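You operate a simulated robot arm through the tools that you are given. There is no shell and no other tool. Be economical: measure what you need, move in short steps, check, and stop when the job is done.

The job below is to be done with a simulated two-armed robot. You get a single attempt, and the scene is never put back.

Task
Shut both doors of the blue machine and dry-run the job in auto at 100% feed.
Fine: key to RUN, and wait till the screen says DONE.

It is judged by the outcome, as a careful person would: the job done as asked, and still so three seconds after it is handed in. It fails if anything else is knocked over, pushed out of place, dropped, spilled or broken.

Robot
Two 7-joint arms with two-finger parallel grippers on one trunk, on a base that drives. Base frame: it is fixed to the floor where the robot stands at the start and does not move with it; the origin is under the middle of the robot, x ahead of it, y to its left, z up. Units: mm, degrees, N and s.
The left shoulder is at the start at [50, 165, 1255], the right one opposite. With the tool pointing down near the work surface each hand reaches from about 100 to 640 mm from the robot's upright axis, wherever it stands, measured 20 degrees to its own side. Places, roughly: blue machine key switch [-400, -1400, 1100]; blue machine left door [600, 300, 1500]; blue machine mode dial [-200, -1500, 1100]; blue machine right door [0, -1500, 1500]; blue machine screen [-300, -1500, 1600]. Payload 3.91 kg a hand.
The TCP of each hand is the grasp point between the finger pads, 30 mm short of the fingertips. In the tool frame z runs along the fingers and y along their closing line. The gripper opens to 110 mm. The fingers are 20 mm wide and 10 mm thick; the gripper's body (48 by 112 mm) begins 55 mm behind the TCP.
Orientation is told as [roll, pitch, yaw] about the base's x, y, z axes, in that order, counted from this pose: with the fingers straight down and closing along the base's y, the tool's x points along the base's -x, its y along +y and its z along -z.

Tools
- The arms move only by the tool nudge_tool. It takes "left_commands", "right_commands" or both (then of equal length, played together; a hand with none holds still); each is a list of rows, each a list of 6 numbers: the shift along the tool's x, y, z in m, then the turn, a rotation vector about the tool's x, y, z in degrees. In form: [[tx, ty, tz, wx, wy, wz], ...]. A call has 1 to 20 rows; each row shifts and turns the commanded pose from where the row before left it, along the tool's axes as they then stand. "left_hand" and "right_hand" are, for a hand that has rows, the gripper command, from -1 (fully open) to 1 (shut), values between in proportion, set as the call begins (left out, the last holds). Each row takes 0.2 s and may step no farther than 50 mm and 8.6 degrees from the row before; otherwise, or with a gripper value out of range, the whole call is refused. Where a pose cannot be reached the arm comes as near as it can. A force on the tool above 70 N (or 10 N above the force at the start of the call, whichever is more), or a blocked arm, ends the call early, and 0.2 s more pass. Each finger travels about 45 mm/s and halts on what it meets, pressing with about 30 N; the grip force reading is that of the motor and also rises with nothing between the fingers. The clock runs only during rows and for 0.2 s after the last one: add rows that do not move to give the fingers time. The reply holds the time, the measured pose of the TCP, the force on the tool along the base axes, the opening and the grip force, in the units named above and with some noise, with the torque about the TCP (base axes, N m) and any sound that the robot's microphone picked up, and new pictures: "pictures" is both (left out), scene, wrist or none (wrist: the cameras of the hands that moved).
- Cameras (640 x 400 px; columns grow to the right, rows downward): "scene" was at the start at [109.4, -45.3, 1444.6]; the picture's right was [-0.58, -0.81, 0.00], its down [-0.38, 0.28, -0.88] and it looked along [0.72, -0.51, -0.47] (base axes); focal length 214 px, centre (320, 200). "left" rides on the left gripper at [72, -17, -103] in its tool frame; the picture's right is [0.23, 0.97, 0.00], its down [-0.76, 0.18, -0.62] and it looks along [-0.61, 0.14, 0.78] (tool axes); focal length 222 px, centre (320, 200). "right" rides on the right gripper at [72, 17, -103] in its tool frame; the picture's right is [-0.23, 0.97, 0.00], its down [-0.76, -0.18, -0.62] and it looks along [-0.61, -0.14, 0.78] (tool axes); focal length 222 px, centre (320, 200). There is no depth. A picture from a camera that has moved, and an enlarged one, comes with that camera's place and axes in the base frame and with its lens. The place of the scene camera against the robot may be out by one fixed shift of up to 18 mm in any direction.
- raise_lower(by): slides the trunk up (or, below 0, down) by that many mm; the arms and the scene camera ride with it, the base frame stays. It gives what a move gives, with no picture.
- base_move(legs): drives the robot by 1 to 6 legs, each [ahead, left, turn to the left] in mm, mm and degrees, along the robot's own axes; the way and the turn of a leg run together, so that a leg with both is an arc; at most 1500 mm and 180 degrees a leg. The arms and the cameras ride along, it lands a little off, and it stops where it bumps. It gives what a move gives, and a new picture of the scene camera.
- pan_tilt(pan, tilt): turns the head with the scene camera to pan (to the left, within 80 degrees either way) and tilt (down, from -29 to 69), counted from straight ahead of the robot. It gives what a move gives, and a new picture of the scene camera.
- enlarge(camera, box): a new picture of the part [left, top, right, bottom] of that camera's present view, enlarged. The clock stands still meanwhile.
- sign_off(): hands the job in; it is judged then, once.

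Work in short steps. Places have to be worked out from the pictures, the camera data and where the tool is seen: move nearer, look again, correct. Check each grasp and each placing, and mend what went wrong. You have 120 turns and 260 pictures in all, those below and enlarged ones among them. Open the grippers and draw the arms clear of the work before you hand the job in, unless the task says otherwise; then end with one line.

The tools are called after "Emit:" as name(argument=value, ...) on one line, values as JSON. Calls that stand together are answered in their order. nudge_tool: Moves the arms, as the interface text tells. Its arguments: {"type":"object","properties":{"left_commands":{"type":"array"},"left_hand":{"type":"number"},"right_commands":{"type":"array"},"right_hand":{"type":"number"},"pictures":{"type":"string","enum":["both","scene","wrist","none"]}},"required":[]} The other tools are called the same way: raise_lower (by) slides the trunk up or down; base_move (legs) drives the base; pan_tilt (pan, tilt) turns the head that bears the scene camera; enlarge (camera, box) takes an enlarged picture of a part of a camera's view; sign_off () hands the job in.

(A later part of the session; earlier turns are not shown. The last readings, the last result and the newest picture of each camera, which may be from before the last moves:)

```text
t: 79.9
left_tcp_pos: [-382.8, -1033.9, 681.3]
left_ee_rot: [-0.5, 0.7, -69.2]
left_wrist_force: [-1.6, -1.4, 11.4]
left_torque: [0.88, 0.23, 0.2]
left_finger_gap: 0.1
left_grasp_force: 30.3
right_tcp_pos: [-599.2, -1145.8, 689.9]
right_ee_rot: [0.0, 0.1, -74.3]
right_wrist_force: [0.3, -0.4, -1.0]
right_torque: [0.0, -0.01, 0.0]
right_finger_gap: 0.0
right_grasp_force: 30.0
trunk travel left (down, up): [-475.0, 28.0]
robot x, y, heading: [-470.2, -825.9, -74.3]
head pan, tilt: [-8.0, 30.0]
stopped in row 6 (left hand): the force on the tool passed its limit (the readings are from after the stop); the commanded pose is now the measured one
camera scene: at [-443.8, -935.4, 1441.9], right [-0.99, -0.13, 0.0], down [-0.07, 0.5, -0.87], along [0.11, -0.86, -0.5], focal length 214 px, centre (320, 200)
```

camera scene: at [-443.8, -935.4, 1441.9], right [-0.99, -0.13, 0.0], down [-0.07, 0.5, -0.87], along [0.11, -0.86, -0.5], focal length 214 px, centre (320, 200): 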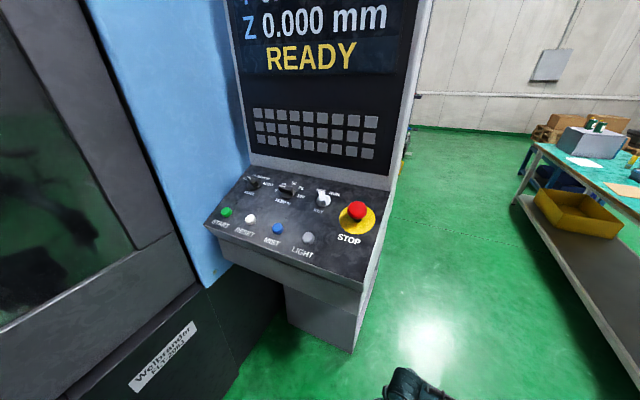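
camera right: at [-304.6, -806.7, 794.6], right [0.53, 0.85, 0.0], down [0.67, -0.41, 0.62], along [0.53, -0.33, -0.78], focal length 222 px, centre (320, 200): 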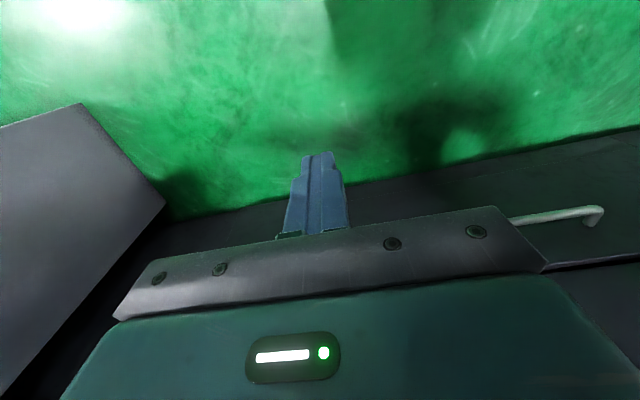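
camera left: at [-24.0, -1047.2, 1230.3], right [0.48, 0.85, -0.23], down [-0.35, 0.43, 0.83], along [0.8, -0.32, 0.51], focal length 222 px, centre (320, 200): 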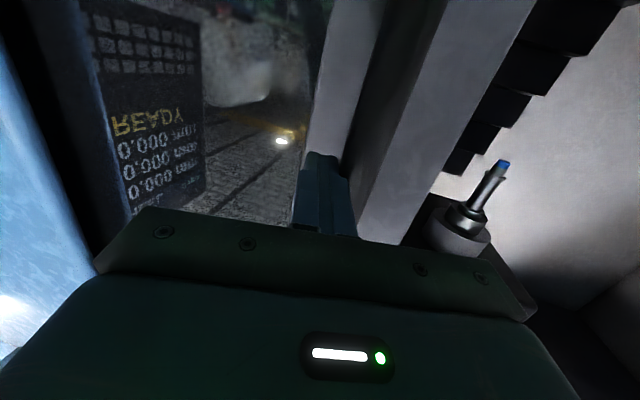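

Touched something below (own base likely). Raise and move forward a bit, and look at what is there.

Emit:
nudge_tool(left_commands=[[-0.01, 0, -0.03, 0, 0, 0], [-0.02, 0, -0.01, 0, 0, 0]], pictures="wrist")

Emit:
pan_tilt(pan=10, tilt=69)

```text
t: 80.5
left_tcp_pos: [-371.0, -1062.9, 720.0]
left_ee_rot: [-0.1, 0.7, -69.0]
left_wrist_force: [-0.2, -0.1, 0.5]
left_torque: [0.01, -0.03, 0.02]
left_finger_gap: 0.0
left_grasp_force: 29.7
right_tcp_pos: [-598.3, -1146.6, 690.3]
right_ee_rot: [0.1, 0.2, -74.4]
right_wrist_force: [-0.3, -0.1, 0.3]
right_torque: [-0.01, -0.01, 0.04]
right_finger_gap: 0.0
right_grasp_force: 29.9
trunk travel left (down, up): [-475.0, 28.0]
robot x, y, heading: [-470.8, -826.1, -74.3]
head pan, tilt: [-8.0, 30.0]
camera left: at [-410.6, -1001.5, 824.3], right [0.83, 0.56, 0.0], down [0.44, -0.65, 0.61], along [0.34, -0.51, -0.79], focal length 222 px, centre (320, 200)
```

left: 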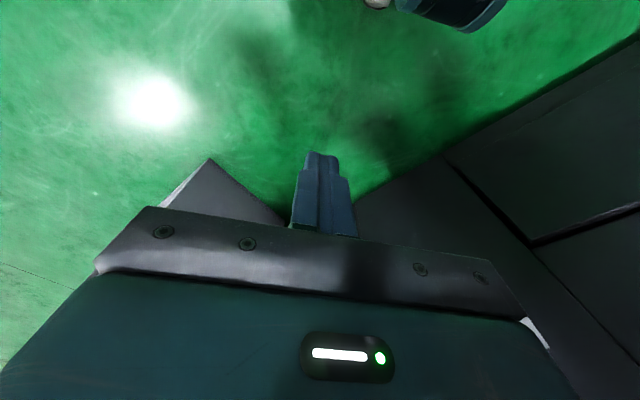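

```text
t: 81.5
left_tcp_pos: [-371.3, -1061.9, 719.3]
left_ee_rot: [-0.3, 0.6, -69.2]
left_wrist_force: [1.3, 0.5, 0.0]
left_torque: [-0.01, 0.05, 0.0]
left_finger_gap: 0.2
left_grasp_force: 30.0
right_tcp_pos: [-597.4, -1145.2, 690.3]
right_ee_rot: [0.1, 0.0, -74.5]
right_wrist_force: [-0.8, 0.3, 0.1]
right_torque: [-0.01, -0.01, 0.0]
right_finger_gap: 0.1
right_grasp_force: 30.1
trunk travel left (down, up): [-475.0, 28.0]
robot x, y, heading: [-469.1, -823.7, -74.5]
head pan, tilt: [10.0, 68.8]
camera scene: at [-431.6, -896.2, 1390.4], right [-0.9, -0.43, 0.0], down [-0.4, 0.84, -0.36], along [0.16, -0.33, -0.93], focal length 214 px, centre (320, 200)
```

scene: 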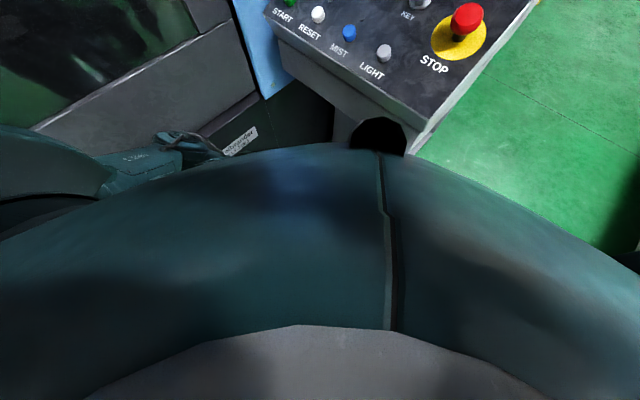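

Left arm is tucked beside the chest. Raise the right hand to above panel height.

Emit:
nudge_tool(right_commands=[[0, 0, -0.046, 0, 0, 0], [0, 0, -0.046, 0, 0, 0], [0, 0, -0.046, 0, 0, 0], [0, 0, -0.046, 0, 0, 0], [0, 0, -0.046, 0, 0, 0], [0, 0, -0.046, 0, 0, 0], [0, 0, -0.046, 0, 0, 0], [0, 0, -0.046, 0, 0, 0], [0, 0, -0.046, 0, 0, 0], [0, 0, -0.046, 0, 0, 0], [0, 0, -0.046, 0, 0, 0], [0, 0, -0.046, 0, 0, 0]], pictures="none")

Emit:
base_move(legs=[[0, 0, -8.5], [160, 220, 0]])

Emit:
pan_tilt(pan=-10, tilt=35)

```text
t: 84.1
left_tcp_pos: [-370.1, -1061.9, 719.2]
left_ee_rot: [-0.3, 0.7, -69.1]
left_wrist_force: [0.0, -0.2, -0.4]
left_torque: [0.0, -0.02, 0.0]
left_finger_gap: 0.0
left_grasp_force: 30.2
right_tcp_pos: [-594.2, -1148.5, 1239.6]
right_ee_rot: [0.0, 0.2, -74.5]
right_wrist_force: [-0.5, 0.4, -0.3]
right_torque: [-0.04, -0.03, -0.02]
right_finger_gap: 0.0
right_grasp_force: 29.8
trunk travel left (down, up): [-475.0, 28.0]
robot x, y, heading: [-471.8, -822.9, -74.7]
head pan, tilt: [10.0, 68.8]
```

```text
t: 86.7
left_tcp_pos: [-180.2, -1198.4, 721.7]
left_ee_rot: [-0.8, 1.1, -78.0]
left_wrist_force: [-0.7, 0.7, 0.1]
left_torque: [0.0, 0.02, -0.03]
left_finger_gap: 0.4
left_grasp_force: 29.7
right_tcp_pos: [-407.5, -1255.3, 1240.3]
right_ee_rot: [0.1, 0.0, -82.7]
right_wrist_force: [-0.4, 0.2, 0.6]
right_torque: [-0.04, 0.04, -0.03]
right_finger_gap: 0.2
right_grasp_force: 30.4
trunk travel left (down, up): [-475.0, 28.0]
robot x, y, heading: [-234.6, -956.6, -82.9]
head pan, tilt: [10.0, 68.8]
stopped in leg 2: the robot was blocked; the commanded pose is now the measured one
camera scene: at [-210.8, -1028.3, 1390.5], right [-0.95, -0.3, 0.0], down [-0.28, 0.89, -0.36], along [0.11, -0.35, -0.93], focal length 214 px, centre (320, 200)
```

scene: 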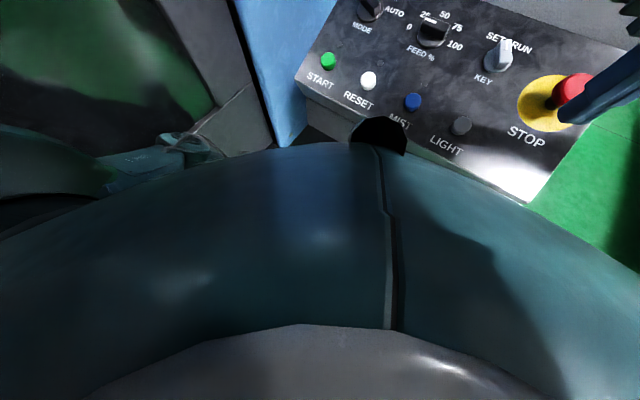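

```text
t: 87.7
left_tcp_pos: [-179.1, -1198.7, 721.2]
left_ee_rot: [-0.6, 1.2, -77.9]
left_wrist_force: [0.8, -0.1, 0.8]
left_torque: [0.0, -0.01, 0.01]
left_finger_gap: 0.0
left_grasp_force: 30.3
right_tcp_pos: [-407.2, -1256.5, 1240.6]
right_ee_rot: [0.1, 0.0, -82.7]
right_wrist_force: [0.0, -0.6, -0.5]
right_torque: [0.0, 0.03, 0.01]
right_finger_gap: 0.0
right_grasp_force: 29.7
trunk travel left (down, up): [-475.0, 28.0]
robot x, y, heading: [-235.4, -957.0, -82.7]
head pan, tilt: [-10.0, 35.0]
camera scene: at [-232.0, -1063.1, 1434.0], right [-1.0, 0.05, 0.0], down [0.03, 0.57, -0.82], along [-0.04, -0.82, -0.57], focal length 214 px, centre (320, 200)
```

scene: 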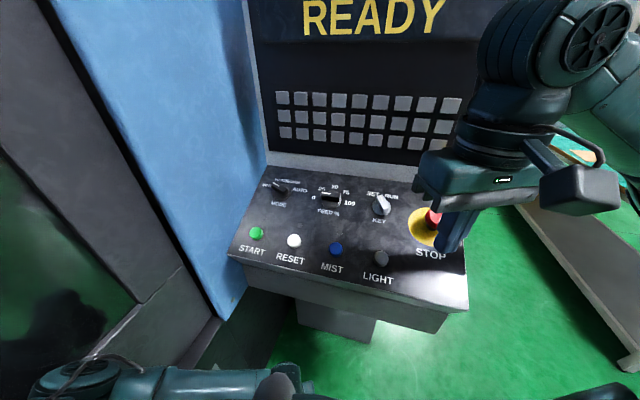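

It grazed something at the end on the left, so I shift right 55 and then ahead 60.

Emit:
base_move(legs=[[0, -55, 0], [60, 0, 0]])

Emit:
enlarge(camera="scene", box=[200, 150, 440, 300])

```text
t: 89.2
left_tcp_pos: [-224.8, -1264.7, 720.8]
left_ee_rot: [-0.8, 1.2, -77.9]
left_wrist_force: [-0.3, 0.8, -0.4]
left_torque: [-0.01, -0.03, 0.02]
left_finger_gap: 0.1
left_grasp_force: 29.9
right_tcp_pos: [-451.5, -1323.0, 1240.7]
right_ee_rot: [0.1, 0.2, -82.6]
right_wrist_force: [-1.4, 0.4, 0.2]
right_torque: [0.03, 0.01, 0.02]
right_finger_gap: 0.0
right_grasp_force: 30.1
trunk travel left (down, up): [-475.0, 28.0]
robot x, y, heading: [-282.9, -1020.9, -82.5]
head pan, tilt: [-10.0, 35.0]
camera scene: at [-275.5, -1130.7, 1433.9], right [-1.0, 0.05, 0.0], down [0.03, 0.57, -0.82], along [-0.04, -0.82, -0.57], focal length 214 px, centre (320, 200)
```

scene: 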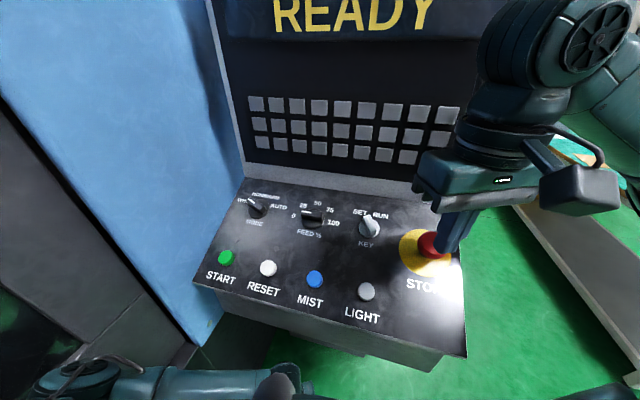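

```text
2.67 times, centred on (320, 225) of scene
camera zoom: at [-275.5, -1130.7, 1433.9], right [-1.0, 0.05, 0.0], down [0.03, 0.57, -0.82], along [-0.04, -0.82, -0.57], focal length 572 px, centre (320, 133)
```

zoom: 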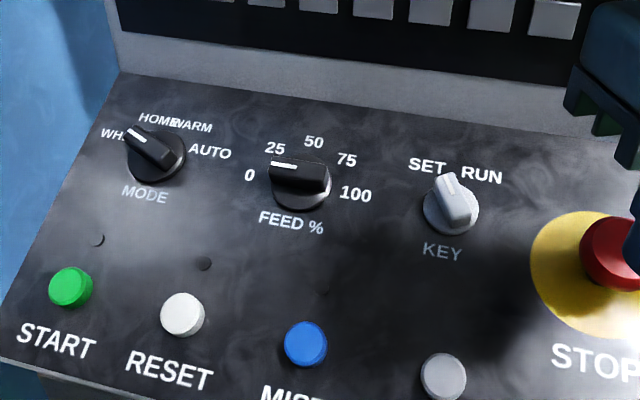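

Positions agree well: KEY base ≈(-389,-1448,1138), FEED ≈(-276,-1473,1143), MODE ≈(-157,-1519,1144); dials at 40° steps, feed at 0, mode at WHEEL. I bring the right hand above the KEY, tilt to the panel's normal and align to the key bar.

Emit:
nudge_tool(right_commands=[[-0.033, 0.0207, 0.0033, 0, 0, 0], [-0.033, 0.0207, 0.0033, 0, 0, 0], [-0.033, 0.0207, 0.0033, 0, 0, 0], [0, 0, 0, 0, 0, 8.4], [0, 0, 0, 0, 0, 8.4], [0, 0, 0, 0, 0, 8.4], [0, 0, 0, 0, -7.17, 0], [0, 0, 0, 0, -7.17, 0], [0, 0, 0, 0, -7.17, 0], [0, 0, 0, 0, 0, -7.5], [0, 0, 0, 0, 0, -7.5], [0, 0, 0, 0, 0, -7.5], [0, 0, 0, 0, 0, -7.5]], right_hand=0.1, pictures="both")

```text
t: 92.0
left_tcp_pos: [-223.9, -1265.1, 721.0]
left_ee_rot: [-0.9, 1.3, -77.9]
left_wrist_force: [0.3, -0.7, 0.4]
left_torque: [-0.03, -0.01, -0.04]
left_finger_gap: 0.2
left_grasp_force: 30.3
right_tcp_pos: [-377.9, -1412.8, 1230.2]
right_ee_rot: [-11.0, -18.4, -75.9]
right_wrist_force: [0.1, 0.0, -0.4]
right_torque: [0.02, -0.04, -0.02]
right_finger_gap: 49.4
right_grasp_force: 0.0
trunk travel left (down, up): [-475.0, 28.0]
robot x, y, heading: [-281.2, -1020.5, -82.5]
head pan, tilt: [-10.0, 35.0]
camera scene: at [-275.6, -1129.6, 1434.1], right [-1.0, 0.05, 0.0], down [0.03, 0.57, -0.82], along [-0.04, -0.82, -0.57], focal length 214 px, centre (320, 200)
camera right: at [-367.4, -1306.1, 1300.7], right [0.99, -0.03, -0.11], down [0.07, -0.52, 0.85], along [-0.08, -0.86, -0.51], focal length 222 px, centre (320, 200)
```

scene: 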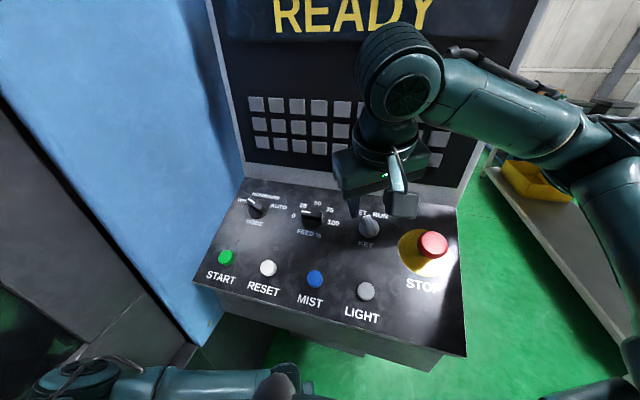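
right: 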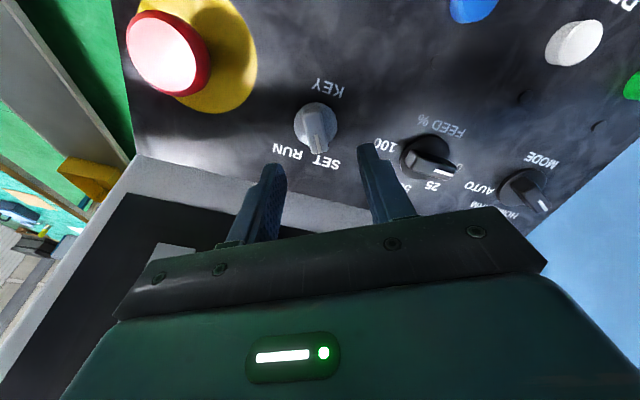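

Key lines up with the tool axis (wrist view gives (-392,-1451)). Descend 60 mm.

Emit:
nudge_tool(right_commands=[[0, 0, 0.02, 0, 0, 0], [0, 0, 0.02, 0, 0, 0], [0, 0, 0.02, 0, 0, 0]], pictures="both")

```text
t: 92.8
left_tcp_pos: [-224.3, -1265.6, 720.7]
left_ee_rot: [-0.8, 1.3, -77.9]
left_wrist_force: [0.0, -0.5, 0.8]
left_torque: [0.0, 0.01, 0.01]
left_finger_gap: 0.1
left_grasp_force: 29.9
right_tcp_pos: [-385.6, -1434.2, 1174.1]
right_ee_rot: [-11.1, -18.4, -76.0]
right_wrist_force: [-0.2, -0.1, -0.1]
right_torque: [0.04, -0.01, 0.02]
right_finger_gap: 49.5
right_grasp_force: 0.1
trunk travel left (down, up): [-475.0, 28.0]
robot x, y, heading: [-282.8, -1020.9, -82.6]
head pan, tilt: [-10.0, 35.0]
camera scene: at [-275.9, -1129.8, 1434.1], right [-1.0, 0.05, 0.0], down [0.03, 0.57, -0.82], along [-0.04, -0.82, -0.57], focal length 214 px, centre (320, 200)
camera right: at [-374.8, -1327.1, 1245.0], right [0.99, -0.04, -0.11], down [0.07, -0.52, 0.85], along [-0.08, -0.86, -0.51], focal length 222 px, centre (320, 200)
```

scene: 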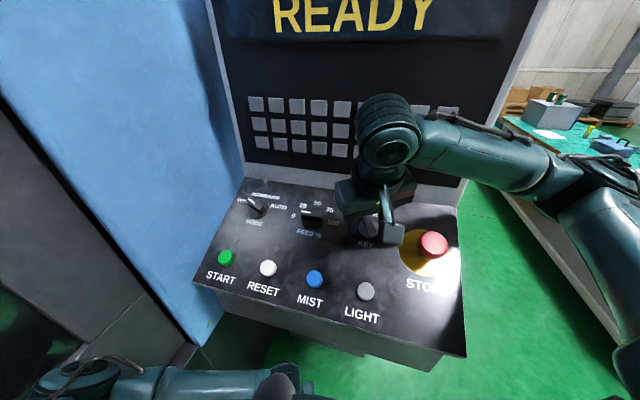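
right: 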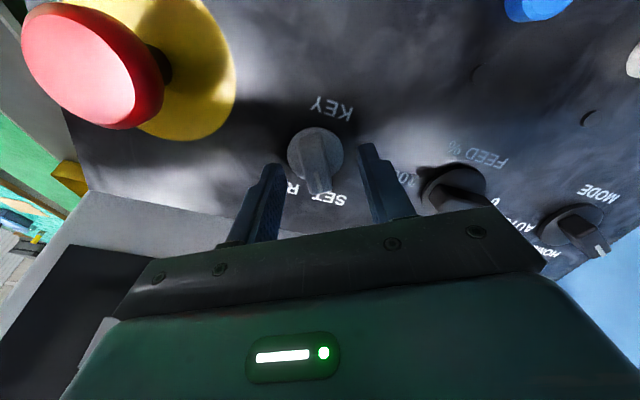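

On-axis within a few mm. Descend 7 mm more and close on the key bar.

Emit:
nudge_tool(right_commands=[[0, 0, 0.007, 0, 0, 0], [0, 0, 0, 0, 0, 0], [0, 0, 0, 0, 0, 0], [0, 0, 0, 0, 0, 0]], right_hand=1, pictures="wrist")

```text
t: 93.8
left_tcp_pos: [-225.1, -1263.9, 721.4]
left_ee_rot: [-0.8, 1.0, -77.9]
left_wrist_force: [0.0, -0.1, -0.2]
left_torque: [-0.01, 0.03, -0.03]
left_finger_gap: 0.0
left_grasp_force: 29.7
right_tcp_pos: [-387.5, -1435.7, 1169.0]
right_ee_rot: [-11.1, -18.6, -76.4]
right_wrist_force: [-14.3, -0.8, 25.3]
right_torque: [-0.35, 1.14, -0.4]
right_finger_gap: 16.2
right_grasp_force: 44.5
trunk travel left (down, up): [-475.0, 28.0]
robot x, y, heading: [-277.4, -1019.4, -82.7]
head pan, tilt: [-10.0, 35.0]
camera right: at [-377.2, -1328.2, 1240.3], right [0.99, -0.04, -0.11], down [0.07, -0.51, 0.86], along [-0.09, -0.86, -0.51], focal length 222 px, centre (320, 200)
```

right: 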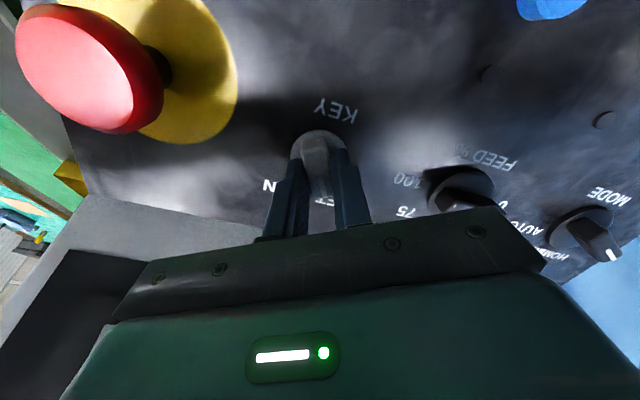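

Gripped (16 mm bar). Lift 2 mm to relieve the 25 N and rotate clockwise ~40°.

Emit:
nudge_tool(right_commands=[[0, 0, -0.003, 0, 0, 0], [0, 0, 0, 0, 0, 8], [0, 0, 0, 0, 0, 8], [0, 0, 0, 0, 0, 8], [0, 0, 0, 0, 0, 8], [0, 0, 0, 0, 0, 8]], pictures="wrist")

```text
t: 95.2
left_tcp_pos: [-226.6, -1265.0, 720.7]
left_ee_rot: [-0.5, 1.1, -77.9]
left_wrist_force: [0.4, -0.3, 0.2]
left_torque: [0.02, 0.04, -0.03]
left_finger_gap: 0.0
left_grasp_force: 30.1
right_tcp_pos: [-388.3, -1436.1, 1169.3]
right_ee_rot: [4.0, -21.0, -118.9]
right_wrist_force: [-25.8, -9.6, 13.6]
right_torque: [-0.11, -0.73, 0.4]
right_finger_gap: 16.1
right_grasp_force: 44.8
trunk travel left (down, up): [-475.0, 28.0]
robot x, y, heading: [-280.5, -1022.6, -82.9]
head pan, tilt: [-10.0, 35.0]
camera right: at [-330.7, -1346.8, 1241.9], right [0.76, -0.63, 0.14], down [-0.43, -0.32, 0.84], along [-0.49, -0.7, -0.52], focal length 222 px, centre (320, 200)
```

right: 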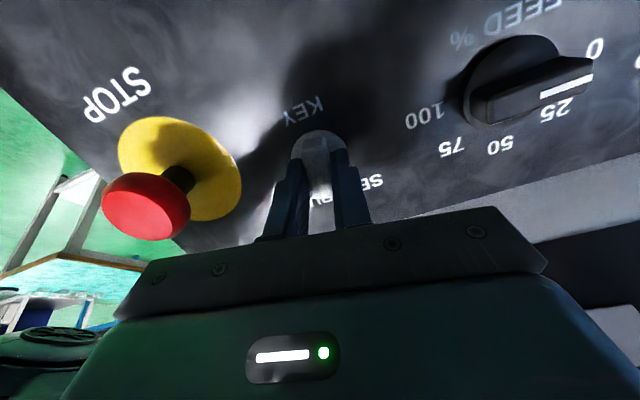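

Key has turned; rotate another 16° and see if the stop/RUN is reached.

Emit:
nudge_tool(right_commands=[[0, 0, 0, 0, 0, 8], [0, 0, 0, 0, 0, 8]], pictures="both")

Emit:
enlarge(camera="right", box=[240, 60, 440, 240])

```text
t: 95.8
left_tcp_pos: [-225.7, -1265.1, 720.3]
left_ee_rot: [-0.6, 1.1, -77.9]
left_wrist_force: [0.0, -0.1, 0.1]
left_torque: [0.02, -0.03, 0.01]
left_finger_gap: 0.3
left_grasp_force: 30.6
right_tcp_pos: [-388.6, -1434.4, 1170.6]
right_ee_rot: [9.7, -19.1, -135.7]
right_wrist_force: [-26.3, -5.4, 13.4]
right_torque: [-0.35, -0.73, 0.42]
right_finger_gap: 16.5
right_grasp_force: 45.2
trunk travel left (down, up): [-475.0, 28.0]
robot x, y, heading: [-275.8, -1022.7, -82.8]
head pan, tilt: [-10.0, 35.0]
camera scene: at [-280.0, -1129.5, 1434.1], right [-1.0, 0.05, 0.0], down [0.03, 0.57, -0.82], along [-0.04, -0.82, -0.57], focal length 214 px, centre (320, 200)
camera right: at [-317.1, -1361.4, 1245.8], right [0.55, -0.8, 0.23], down [-0.57, -0.17, 0.8], along [-0.6, -0.58, -0.55], focal length 222 px, centre (320, 200)
```

scene: 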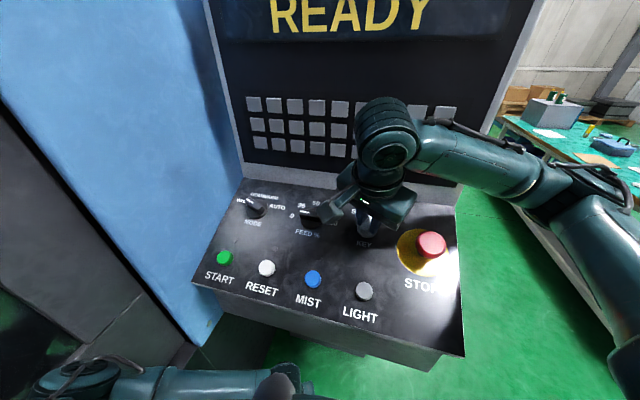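
right: 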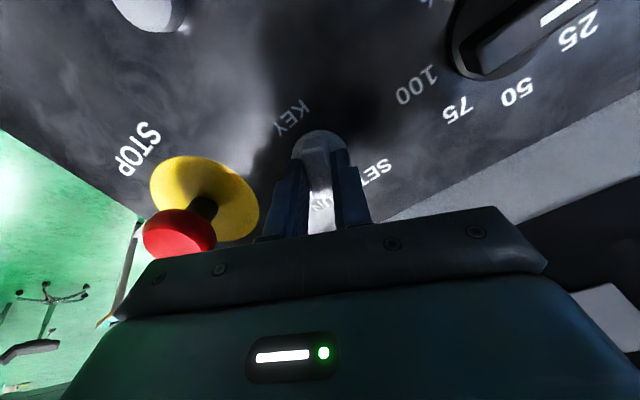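

```text
2.22 times, centred on (340, 150) of right
camera zoom: at [-317.1, -1361.4, 1245.8], right [0.55, -0.8, 0.23], down [-0.57, -0.17, 0.8], along [-0.6, -0.58, -0.55], focal length 494 px, centre (276, 311)
```

zoom: 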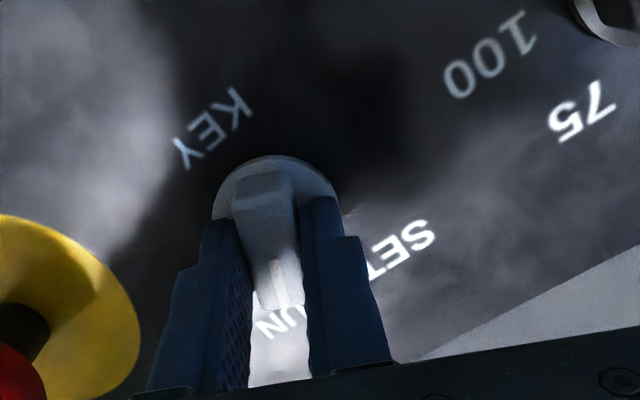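

The bar points at RUN. Release and lift to verify.

Emit:
nudge_tool(right_commands=[[0, 0, 0, 0, 0, 0], [0, 0, 0, 0, 0, 0], [0, 0, -0.03, 0, 0, 0], [0, 0, -0.035, 0, 0, 0]], right_hand=0.1, pictures="wrist")

Emit:
enlarge(camera="scene", box=[200, 150, 440, 300])

```text
t: 96.8
left_tcp_pos: [-224.2, -1264.6, 721.4]
left_ee_rot: [-0.9, 1.1, -77.9]
left_wrist_force: [0.4, -0.4, 1.0]
left_torque: [-0.03, 0.0, -0.02]
left_finger_gap: 0.0
left_grasp_force: 30.0
right_tcp_pos: [-376.8, -1410.4, 1229.5]
right_ee_rot: [9.6, -19.1, -135.4]
right_wrist_force: [0.4, -0.2, 0.2]
right_torque: [0.04, -0.01, 0.0]
right_finger_gap: 49.4
right_grasp_force: 0.0
trunk travel left (down, up): [-475.0, 28.0]
robot x, y, heading: [-281.2, -1023.7, -82.8]
head pan, tilt: [-10.0, 35.0]
camera right: at [-305.0, -1337.3, 1306.6], right [0.56, -0.8, 0.23], down [-0.57, -0.17, 0.8], along [-0.6, -0.58, -0.55], focal length 222 px, centre (320, 200)
```

right: 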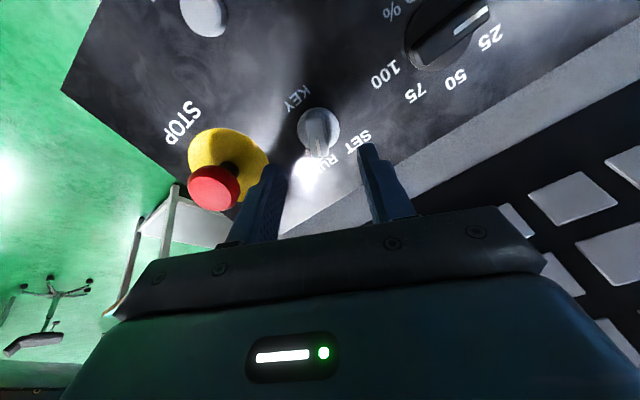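

```text
2.67 times, centred on (320, 225) of scene
camera zoom: at [-275.2, -1129.1, 1434.1], right [-1.0, 0.05, 0.0], down [0.03, 0.57, -0.82], along [-0.04, -0.82, -0.57], focal length 572 px, centre (320, 133)
```

zoom: 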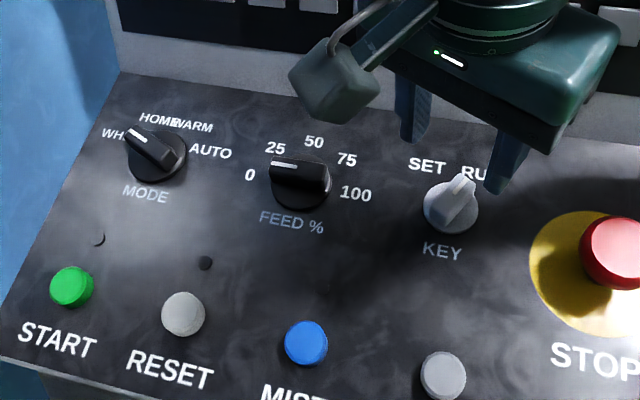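

Key is at RUN. Next FEED: move over it and rotate the hand CCW to align with its bar pointing at 0.

Emit:
nudge_tool(right_commands=[[0.0189, 0.0338, -0.003, 0, 0, 0], [0.0189, 0.0338, -0.003, 0, 0, 0], [0.0189, 0.0338, -0.003, 0, 0, 0], [0, 0, 0, 0, 0, -8], [0, 0, 0, 0, 0, -8], [0, 0, 0, 0, 0, -8], [0, 0, 0, 0, 0, -8], [0, 0, 0, 0, 0, -8], [0, 0, 0, 0, 0, -8], [0, 0, 0, 0, 0, -8], [0, 0, 0, 0, 0, -8], [0, 0, 0, 0, 0, -8], [0, 0, 0, 0, 0, -8], [0, 0, 0, 0, 0, -8], [0, 0, 0, 0, 0, -8], [0, 0, 0, 0, 0, -8], [0, 0, 0, 0, 0, -7]], pictures="both")

```text
t: 100.4
left_tcp_pos: [-223.9, -1265.2, 720.8]
left_ee_rot: [-0.9, 1.2, -77.9]
left_wrist_force: [-0.4, 1.3, 0.4]
left_torque: [0.0, 0.0, -0.02]
left_finger_gap: 0.0
left_grasp_force: 29.6
right_tcp_pos: [-264.4, -1439.4, 1236.7]
right_ee_rot: [-21.3, -1.8, -22.3]
right_wrist_force: [0.1, 0.0, -0.2]
right_torque: [0.05, 0.02, -0.01]
right_finger_gap: 49.4
right_grasp_force: 0.0
trunk travel left (down, up): [-475.0, 28.0]
robot x, y, heading: [-282.9, -1022.0, -82.8]
head pan, tilt: [-10.0, 35.0]
camera scene: at [-275.7, -1129.6, 1434.1], right [-1.0, 0.05, 0.0], down [0.03, 0.57, -0.82], along [-0.04, -0.82, -0.57], focal length 214 px, centre (320, 200)
camera right: at [-314.5, -1359.9, 1325.2], right [0.56, 0.75, -0.35], down [0.71, -0.23, 0.67], along [0.42, -0.62, -0.66], focal length 222 px, centre (320, 200)
```

scene: 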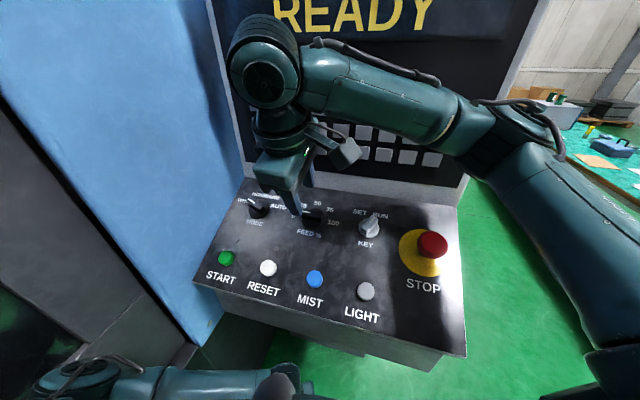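
right: 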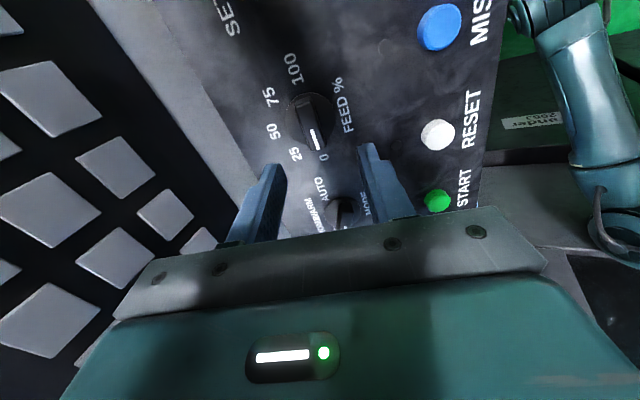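

FEED points at 0 as thought; knob centre is ~6 mm off the tool axis. Correct and descend 60 mm.

Emit:
nudge_tool(right_commands=[[0.006, -0.002, 0.02, 0, 0, 0], [0, 0, 0.02, 0, 0, 0], [0, 0, 0.02, 0, 0, 0]], pictures="wrist")

```text
t: 101.2
left_tcp_pos: [-224.6, -1264.5, 721.8]
left_ee_rot: [-0.8, 1.2, -77.9]
left_wrist_force: [0.2, 0.0, -0.3]
left_torque: [0.01, 0.05, -0.01]
left_finger_gap: 0.1
left_grasp_force: 30.5
right_tcp_pos: [-277.2, -1459.8, 1180.5]
right_ee_rot: [-21.2, -1.9, -22.5]
right_wrist_force: [-0.3, 0.0, -0.2]
right_torque: [0.01, -0.01, -0.04]
right_finger_gap: 49.6
right_grasp_force: 0.1
trunk travel left (down, up): [-475.0, 28.0]
robot x, y, heading: [-282.5, -1021.6, -82.9]
head pan, tilt: [-10.0, 35.0]
camera right: at [-327.4, -1379.7, 1269.6], right [0.57, 0.75, -0.35], down [0.71, -0.23, 0.67], along [0.42, -0.62, -0.66], focal length 222 px, centre (320, 200)
```

right: 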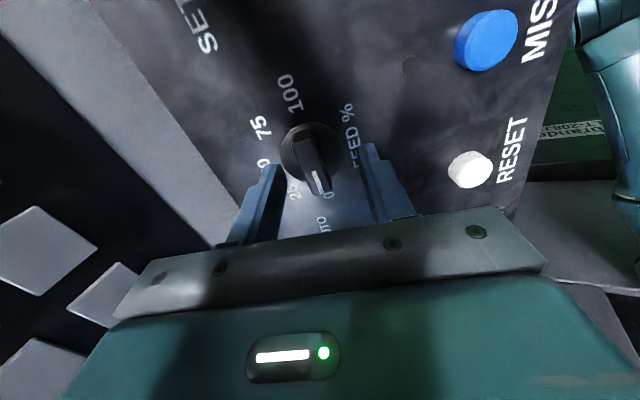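

Small correction, descend 9 mm and close on the FEED bar.

Emit:
nudge_tool(right_commands=[[0, -0.005, 0.005, 0, 0, 0], [0, 0, 0.004, 0, 0, 0], [0, 0, 0, 0, 0, 0], [0, 0, 0, 0, 0, 0], [0, 0, 0, 0, 0, 0]], right_hand=1, pictures="wrist")

```text
t: 102.4
left_tcp_pos: [-224.4, -1264.6, 720.2]
left_ee_rot: [-0.7, 1.1, -77.9]
left_wrist_force: [0.2, 0.0, 0.1]
left_torque: [0.04, -0.03, -0.01]
left_finger_gap: 0.0
left_grasp_force: 30.3
right_tcp_pos: [-279.5, -1465.8, 1174.8]
right_ee_rot: [-21.4, -1.9, -22.6]
right_wrist_force: [-0.8, -2.4, 10.4]
right_torque: [-0.78, 0.01, 0.12]
right_finger_gap: 16.2
right_grasp_force: 45.1
trunk travel left (down, up): [-475.0, 28.0]
robot x, y, heading: [-282.0, -1018.4, -82.8]
head pan, tilt: [-10.0, 35.0]
camera right: at [-329.8, -1387.1, 1263.7], right [0.57, 0.75, -0.35], down [0.71, -0.23, 0.67], along [0.42, -0.63, -0.66], focal length 222 px, centre (320, 200)
```

right: 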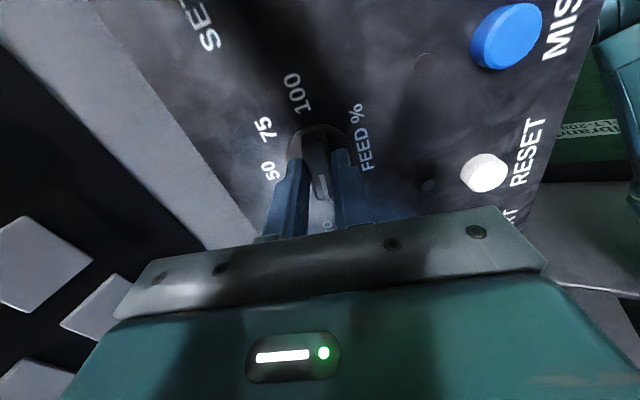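

Gripped (16 mm). Rotate clockwise 80° first.

Emit:
nudge_tool(right_commands=[[0, 0, -0.002, 0, 0, 8], [0, 0, 0, 0, 0, 8], [0, 0, 0, 0, 0, 8], [0, 0, 0, 0, 0, 8], [0, 0, 0, 0, 0, 8], [0, 0, 0, 0, 0, 8], [0, 0, 0, 0, 0, 8], [0, 0, 0, 0, 0, 8], [0, 0, 0, 0, 0, 8], [0, 0, 0, 0, 0, 8]], pictures="wrist")

```text
t: 104.6
left_tcp_pos: [-223.1, -1264.3, 719.8]
left_ee_rot: [-0.8, 1.1, -77.9]
left_wrist_force: [-0.5, -0.1, -0.4]
left_torque: [-0.02, 0.05, -0.03]
left_finger_gap: 0.1
left_grasp_force: 29.9
right_tcp_pos: [-277.2, -1464.2, 1175.5]
right_ee_rot: [-1.9, -21.1, -102.4]
right_wrist_force: [11.7, 4.3, -19.8]
right_torque: [-0.33, -0.11, 0.06]
right_finger_gap: 15.8
right_grasp_force: 45.6
trunk travel left (down, up): [-475.0, 28.0]
robot x, y, heading: [-282.3, -1023.1, -82.6]
head pan, tilt: [-10.0, 35.0]
camera right: at [-236.4, -1366.9, 1246.0], right [0.9, -0.43, 0.05], down [-0.26, -0.44, 0.86], along [-0.35, -0.79, -0.51], focal length 222 px, centre (320, 200)
```

right: 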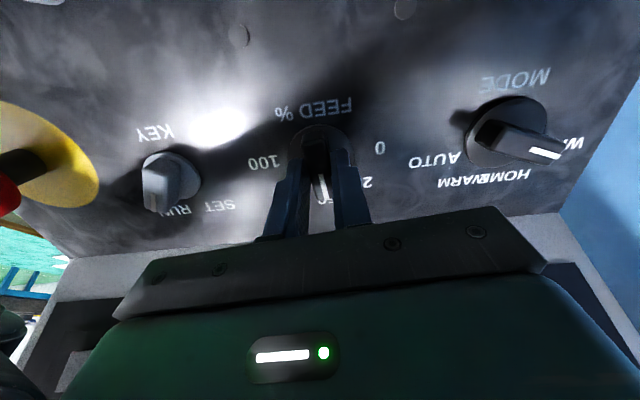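

Turning well, now at about 50. Another 80°.

Emit:
nudge_tool(right_commands=[[0, 0, 0, 0, 0, 8], [0, 0, 0, 0, 0, 8], [0, 0, 0, 0, 0, 8], [0, 0, 0, 0, 0, 8], [0, 0, 0, 0, 0, 8], [0, 0, 0, 0, 0, 8], [0, 0, 0, 0, 0, 8], [0, 0, 0, 0, 0, 8], [0, 0, 0, 0, 0, 8], [0, 0, 0, 0, 0, 8]], pictures="wrist")

```text
t: 106.8
left_tcp_pos: [-224.7, -1262.7, 723.3]
left_ee_rot: [-0.9, 0.9, -77.9]
left_wrist_force: [-0.1, -0.4, 0.7]
left_torque: [0.01, -0.03, 0.0]
left_finger_gap: 0.0
left_grasp_force: 29.6
right_tcp_pos: [-279.0, -1467.1, 1176.5]
right_ee_rot: [18.6, -6.8, -178.6]
right_wrist_force: [0.2, 34.1, 13.7]
right_torque: [0.34, 0.73, -0.32]
right_finger_gap: 16.6
right_grasp_force: 44.9
right hand out of reach, approached as far as the arm can: row 10
trunk travel left (down, up): [-475.0, 28.0]
robot x, y, heading: [-283.0, -1018.8, -82.7]
head pan, tilt: [-10.0, 35.0]
stopped in row 10 (right hand): the force on the tool passed its limit (the readings are from after the stop); the commanded pose is now the measured one
camera right: at [-195.3, -1447.3, 1271.6], right [-0.16, -0.93, 0.34], down [-0.7, 0.35, 0.62], along [-0.69, -0.13, -0.71], focal length 222 px, centre (320, 200)
```

right: 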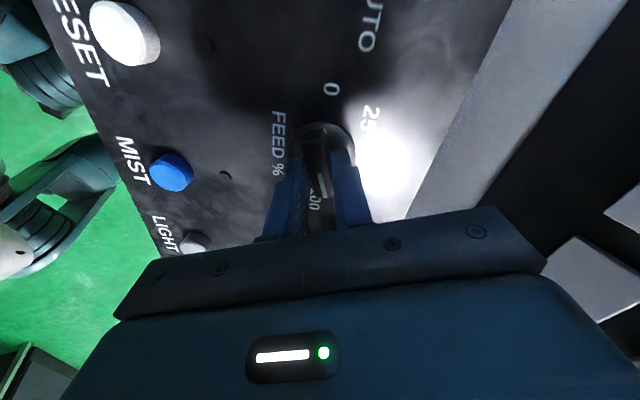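

Pointer is at "100". Release, lift and check.

Emit:
nudge_tool(right_commands=[[0, 0, 0, 0, 0, 0], [0, 0, 0, 0, 0, 0], [0, 0, -0.03, 0, 0, 0], [0, 0, -0.035, 0, 0, -8]], right_hand=0.1, pictures="wrist")

Emit:
enlarge(camera="scene", box=[200, 150, 440, 300])

```text
t: 107.8
left_tcp_pos: [-224.6, -1264.0, 721.0]
left_ee_rot: [-0.9, 1.1, -77.9]
left_wrist_force: [0.0, 0.1, -0.2]
left_torque: [0.0, 0.01, -0.01]
left_finger_gap: 0.2
left_grasp_force: 30.1
right_tcp_pos: [-272.8, -1462.3, 1234.4]
right_ee_rot: [17.6, -9.2, -171.4]
right_wrist_force: [-0.2, 0.0, 0.1]
right_torque: [0.01, 0.06, 0.02]
right_finger_gap: 49.5
right_grasp_force: 0.1
right hand out of reach, approached as far as the arm can: row 3
trunk travel left (down, up): [-475.0, 28.0]
robot x, y, heading: [-280.4, -1021.0, -82.6]
head pan, tilt: [-10.0, 35.0]
camera right: at [-188.6, -1433.2, 1326.0], right [-0.04, -0.94, 0.33], down [-0.71, 0.26, 0.66], along [-0.7, -0.21, -0.68], focal length 222 px, centre (320, 200)
```

right: 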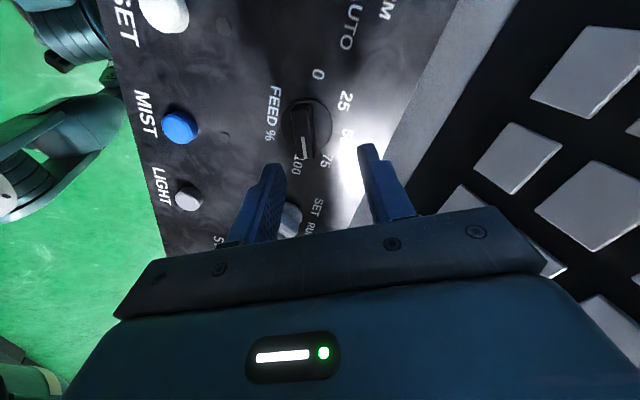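

```text
2.67 times, centred on (320, 225) of scene
camera zoom: at [-275.5, -1128.4, 1434.1], right [-1.0, 0.05, 0.0], down [0.03, 0.57, -0.82], along [-0.04, -0.82, -0.57], focal length 572 px, centre (320, 133)
```

zoom: 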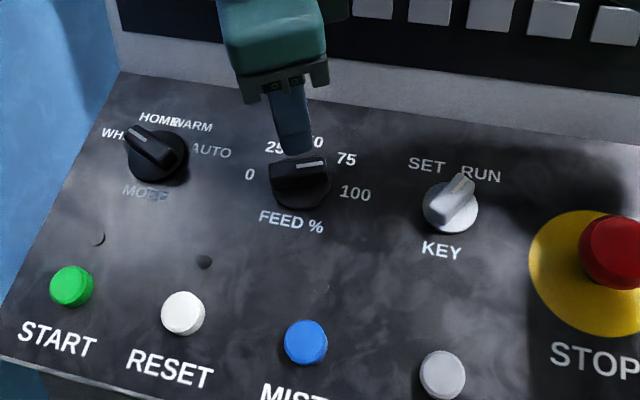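

FEED looks ~15° short of 100 (about 62°), and that wrist direction is at its limit. I'll flip the hand 180° and regrip to finish the last part.

Emit:
nudge_tool(right_commands=[[0.0118, -0.022, 0, 0, 0, -8], [0, 0, 0, 0, 0, -8], [0, 0, 0, 0, 0, -8], [0, 0, 0, 0, 0, -8], [0, 0, 0, 0, 0, -8], [0, 0, 0, 0, 0, -8], [0, 0, 0, 0, 0, -8], [0, 0, 0, 0, 0, -8], [0, 0, 0, 0, 0, -8], [0, 0, 0, 0, 0, -8], [0, 0, 0, 0, 0, -8], [0, 0, 0, 0, 0, -8], [0, 0, 0, 0, 0, -8], [0, 0, 0, 0, 0, -8], [0, 0, 0, 0, 0, -8], [0, 0, 0, 0, 0, -8], [0, 0, 0, 0, 0, -8], [0, 0, 0, 0, 0, -8], [0, 0, 0, 0, 0, -8], [0, 0, 0, 0, 0, -8]], pictures="wrist")

```text
t: 112.0
left_tcp_pos: [-224.6, -1263.9, 720.7]
left_ee_rot: [-0.8, 1.0, -78.0]
left_wrist_force: [0.0, 0.8, -0.7]
left_torque: [0.02, -0.03, 0.01]
left_finger_gap: 0.1
left_grasp_force: 30.5
right_tcp_pos: [-266.7, -1441.8, 1226.7]
right_ee_rot: [-19.6, 2.8, -10.6]
right_wrist_force: [-0.3, -0.7, 0.3]
right_torque: [0.03, 0.02, 0.0]
right_finger_gap: 49.2
right_grasp_force: 0.1
trunk travel left (down, up): [-475.0, 28.0]
robot x, y, heading: [-281.9, -1020.5, -82.7]
head pan, tilt: [-10.0, 35.0]
camera right: at [-324.3, -1377.5, 1322.2], right [0.37, 0.86, -0.34], down [0.79, -0.1, 0.61], along [0.49, -0.49, -0.72], focal length 222 px, centre (320, 200)
```

right: 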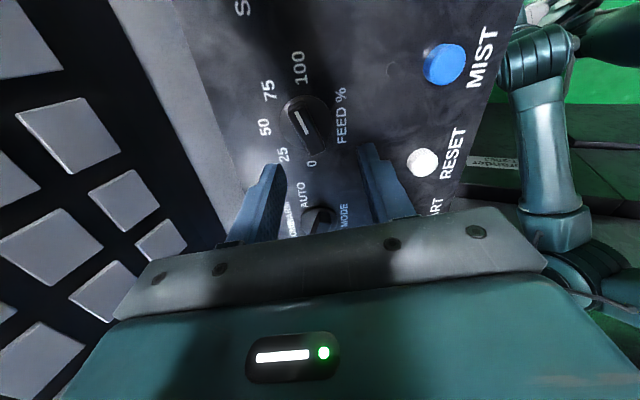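

Now clear: pointer is midway 75–100. Rotate hand 22° more CCW, centre over the knob and descend.

Emit:
nudge_tool(right_commands=[[0.0052, -0.0053, 0, 0, 0, 0], [0, 0, 0, 0, 0, -7.3], [0, 0, 0, 0, 0, -7.3], [0, 0, 0, 0, 0, -7.3], [0, 0, 0.025, 0, 0, 0], [0, 0, 0.023, 0, 0, 0]], pictures="wrist")

```text
t: 113.4
left_tcp_pos: [-224.4, -1263.8, 721.4]
left_ee_rot: [-0.7, 1.2, -77.9]
left_wrist_force: [0.5, 0.1, -0.6]
left_torque: [-0.01, 0.02, 0.02]
left_finger_gap: 0.0
left_grasp_force: 30.0
right_tcp_pos: [-278.5, -1460.0, 1182.7]
right_ee_rot: [-17.3, 9.9, 10.3]
right_wrist_force: [-0.7, 0.7, -0.5]
right_torque: [-0.01, -0.03, -0.01]
right_finger_gap: 49.7
right_grasp_force: 0.0
trunk travel left (down, up): [-475.0, 28.0]
robot x, y, heading: [-283.8, -1020.8, -82.9]
head pan, tilt: [-10.0, 35.0]
camera right: at [-341.8, -1422.9, 1288.0], right [0.0, 0.95, -0.32], down [0.84, 0.17, 0.51], along [0.54, -0.28, -0.8], focal length 222 px, centre (320, 200)
```

right: 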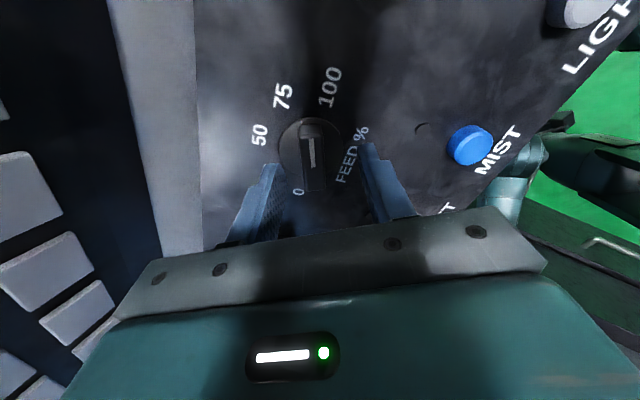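

Aligned. Shift 4 mm, descend 8 mm and close.

Emit:
nudge_tool(right_commands=[[0, -0.004, 0.008, 0, 0, 0], [0, 0, 0, 0, 0, 0], [0, 0, 0, 0, 0, 0], [0, 0, 0, 0, 0, 0]], right_hand=1, pictures="none")

Emit:
nudge_tool(right_commands=[[0, 0, 0, 0, 0, 7], [0, 0, 0, 0, 0, 7], [0, 0, 0, 0, 0, 6], [0, 0, 0, 0, 0, 3]], pictures="wrist")

```text
t: 114.4
left_tcp_pos: [-223.7, -1263.6, 720.0]
left_ee_rot: [-0.9, 1.1, -77.9]
left_wrist_force: [0.0, -0.3, -1.0]
left_torque: [0.03, 0.02, 0.0]
left_finger_gap: 0.1
left_grasp_force: 30.1
right_tcp_pos: [-278.1, -1466.8, 1176.9]
right_ee_rot: [-17.4, 9.7, 10.2]
right_wrist_force: [3.2, -6.7, 0.9]
right_torque: [-0.66, -0.33, 0.21]
right_finger_gap: 16.6
right_grasp_force: 44.6
trunk travel left (down, up): [-475.0, 28.0]
robot x, y, heading: [-282.4, -1021.6, -82.6]
head pan, tilt: [-10.0, 35.0]
```

```text
t: 115.4
left_tcp_pos: [-225.7, -1263.7, 721.0]
left_ee_rot: [-0.8, 1.2, -78.0]
left_wrist_force: [0.1, 1.1, -0.4]
left_torque: [-0.03, -0.05, -0.01]
left_finger_gap: 0.1
left_grasp_force: 29.9
right_tcp_pos: [-276.9, -1467.5, 1177.4]
right_ee_rot: [-19.8, 2.3, -11.8]
right_wrist_force: [0.9, -10.9, 7.8]
right_torque: [-1.0, -1.07, 0.62]
right_finger_gap: 17.3
right_grasp_force: 44.8
trunk travel left (down, up): [-475.0, 28.0]
robot x, y, heading: [-282.7, -1016.0, -82.7]
head pan, tilt: [-10.0, 35.0]
camera right: at [-335.1, -1402.4, 1271.9], right [0.4, 0.85, -0.34], down [0.78, -0.12, 0.62], along [0.48, -0.51, -0.71], focal length 222 px, centre (320, 200)
```

right: 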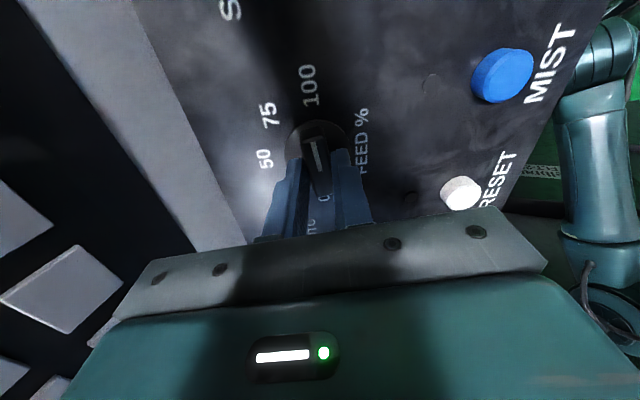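

Pointer now aims at 100 with torque rising (stop). Release and lift to check.

Emit:
nudge_tool(right_commands=[[0, 0, 0, 0, 0, 4], [0, 0, 0, 0, 0, 0], [0, 0, 0, 0, 0, 0]], pictures="none")

Emit:
nudge_tool(right_commands=[[0, 0, 0, 0, 0, 0], [0, 0, 0, 0, 0, 0], [0, 0, -0.03, 0, 0, 0], [0, 0, -0.03, 0, 0, 0]], right_hand=0.1, pictures="wrist")

```text
t: 116.2
left_tcp_pos: [-225.8, -1263.6, 721.0]
left_ee_rot: [-0.9, 1.2, -77.9]
left_wrist_force: [0.4, 0.5, 0.0]
left_torque: [-0.05, -0.02, 0.0]
left_finger_gap: 0.2
left_grasp_force: 30.1
right_tcp_pos: [-278.5, -1466.9, 1176.9]
right_ee_rot: [-20.0, 1.0, -15.7]
right_wrist_force: [-0.4, -12.0, 15.0]
right_torque: [-1.01, -0.53, 0.39]
right_finger_gap: 16.5
right_grasp_force: 45.3
trunk travel left (down, up): [-475.0, 28.0]
robot x, y, heading: [-280.1, -1025.3, -82.7]
head pan, tilt: [-10.0, 35.0]
```

```text
t: 117.2
left_tcp_pos: [-223.1, -1263.5, 720.5]
left_ee_rot: [-0.8, 1.1, -77.9]
left_wrist_force: [0.2, 0.4, 0.5]
left_torque: [0.01, -0.02, -0.05]
left_finger_gap: 0.0
left_grasp_force: 29.7
right_tcp_pos: [-270.0, -1446.4, 1232.4]
right_ee_rot: [-19.6, 1.0, -15.4]
right_wrist_force: [0.3, -0.4, -0.7]
right_torque: [-0.03, 0.02, 0.0]
right_finger_gap: 49.6
right_grasp_force: 0.0
trunk travel left (down, up): [-475.0, 28.0]
robot x, y, heading: [-282.5, -1021.9, -82.5]
head pan, tilt: [-10.0, 35.0]
camera right: at [-326.2, -1376.9, 1325.7], right [0.46, 0.82, -0.33], down [0.76, -0.16, 0.63], along [0.47, -0.54, -0.7], focal length 222 px, centre (320, 200)
```

right: 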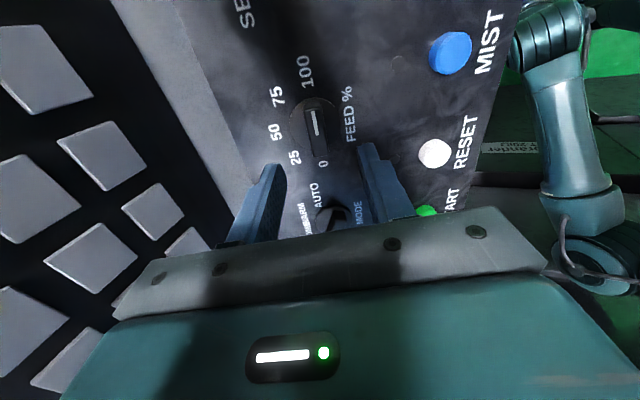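

FEED is at 100. Now move over MODE and align to its bar (WHEEL ≈ -60°).

Emit:
nudge_tool(right_commands=[[-0.0314, -0.0026, -0.0018, 0, 0, 0], [-0.0314, -0.0026, -0.0018, 0, 0, 0], [-0.0314, -0.0026, -0.0018, 0, 0, 0], [-0.0314, -0.0026, -0.0018, 0, 0, 0], [0, 0, 0, 0, 0, 8.2], [0, 0, 0, 0, 0, 8.2], [0, 0, 0, 0, 0, 8.2], [0, 0, 0, 0, 0, 8.2]], pictures="both")

```text
t: 119.0
left_tcp_pos: [-224.2, -1263.0, 721.5]
left_ee_rot: [-0.8, 1.0, -77.9]
left_wrist_force: [0.3, 0.8, -0.7]
left_torque: [0.01, 0.02, -0.01]
left_finger_gap: 0.2
left_grasp_force: 29.3
right_tcp_pos: [-150.4, -1486.5, 1241.3]
right_ee_rot: [-17.3, -9.7, -46.6]
right_wrist_force: [-0.2, -0.2, 0.5]
right_torque: [0.01, -0.01, -0.01]
right_finger_gap: 49.4
right_grasp_force: 0.0
trunk travel left (down, up): [-475.0, 28.0]
robot x, y, heading: [-281.3, -1019.5, -82.6]
head pan, tilt: [-10.0, 35.0]
camera scene: at [-275.6, -1129.0, 1434.1], right [-1.0, 0.05, 0.0], down [0.03, 0.57, -0.82], along [-0.04, -0.82, -0.57], focal length 214 px, centre (320, 200)
camera right: at [-176.9, -1390.3, 1322.2], right [0.86, 0.44, -0.25], down [0.45, -0.46, 0.77], along [0.22, -0.77, -0.59], focal length 222 px, centre (320, 200)
```

scene: 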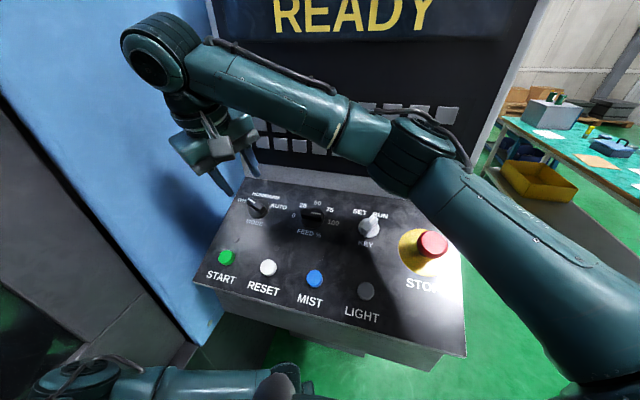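
right: 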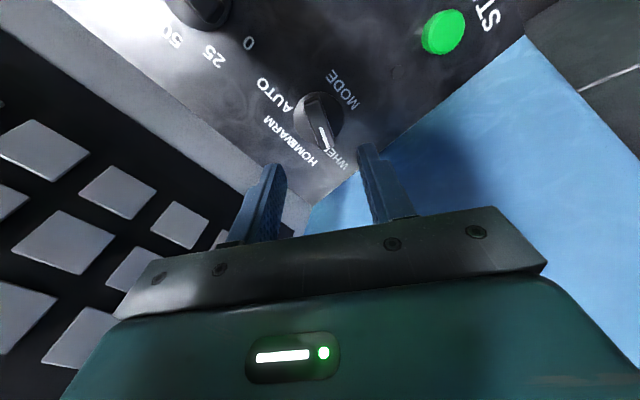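

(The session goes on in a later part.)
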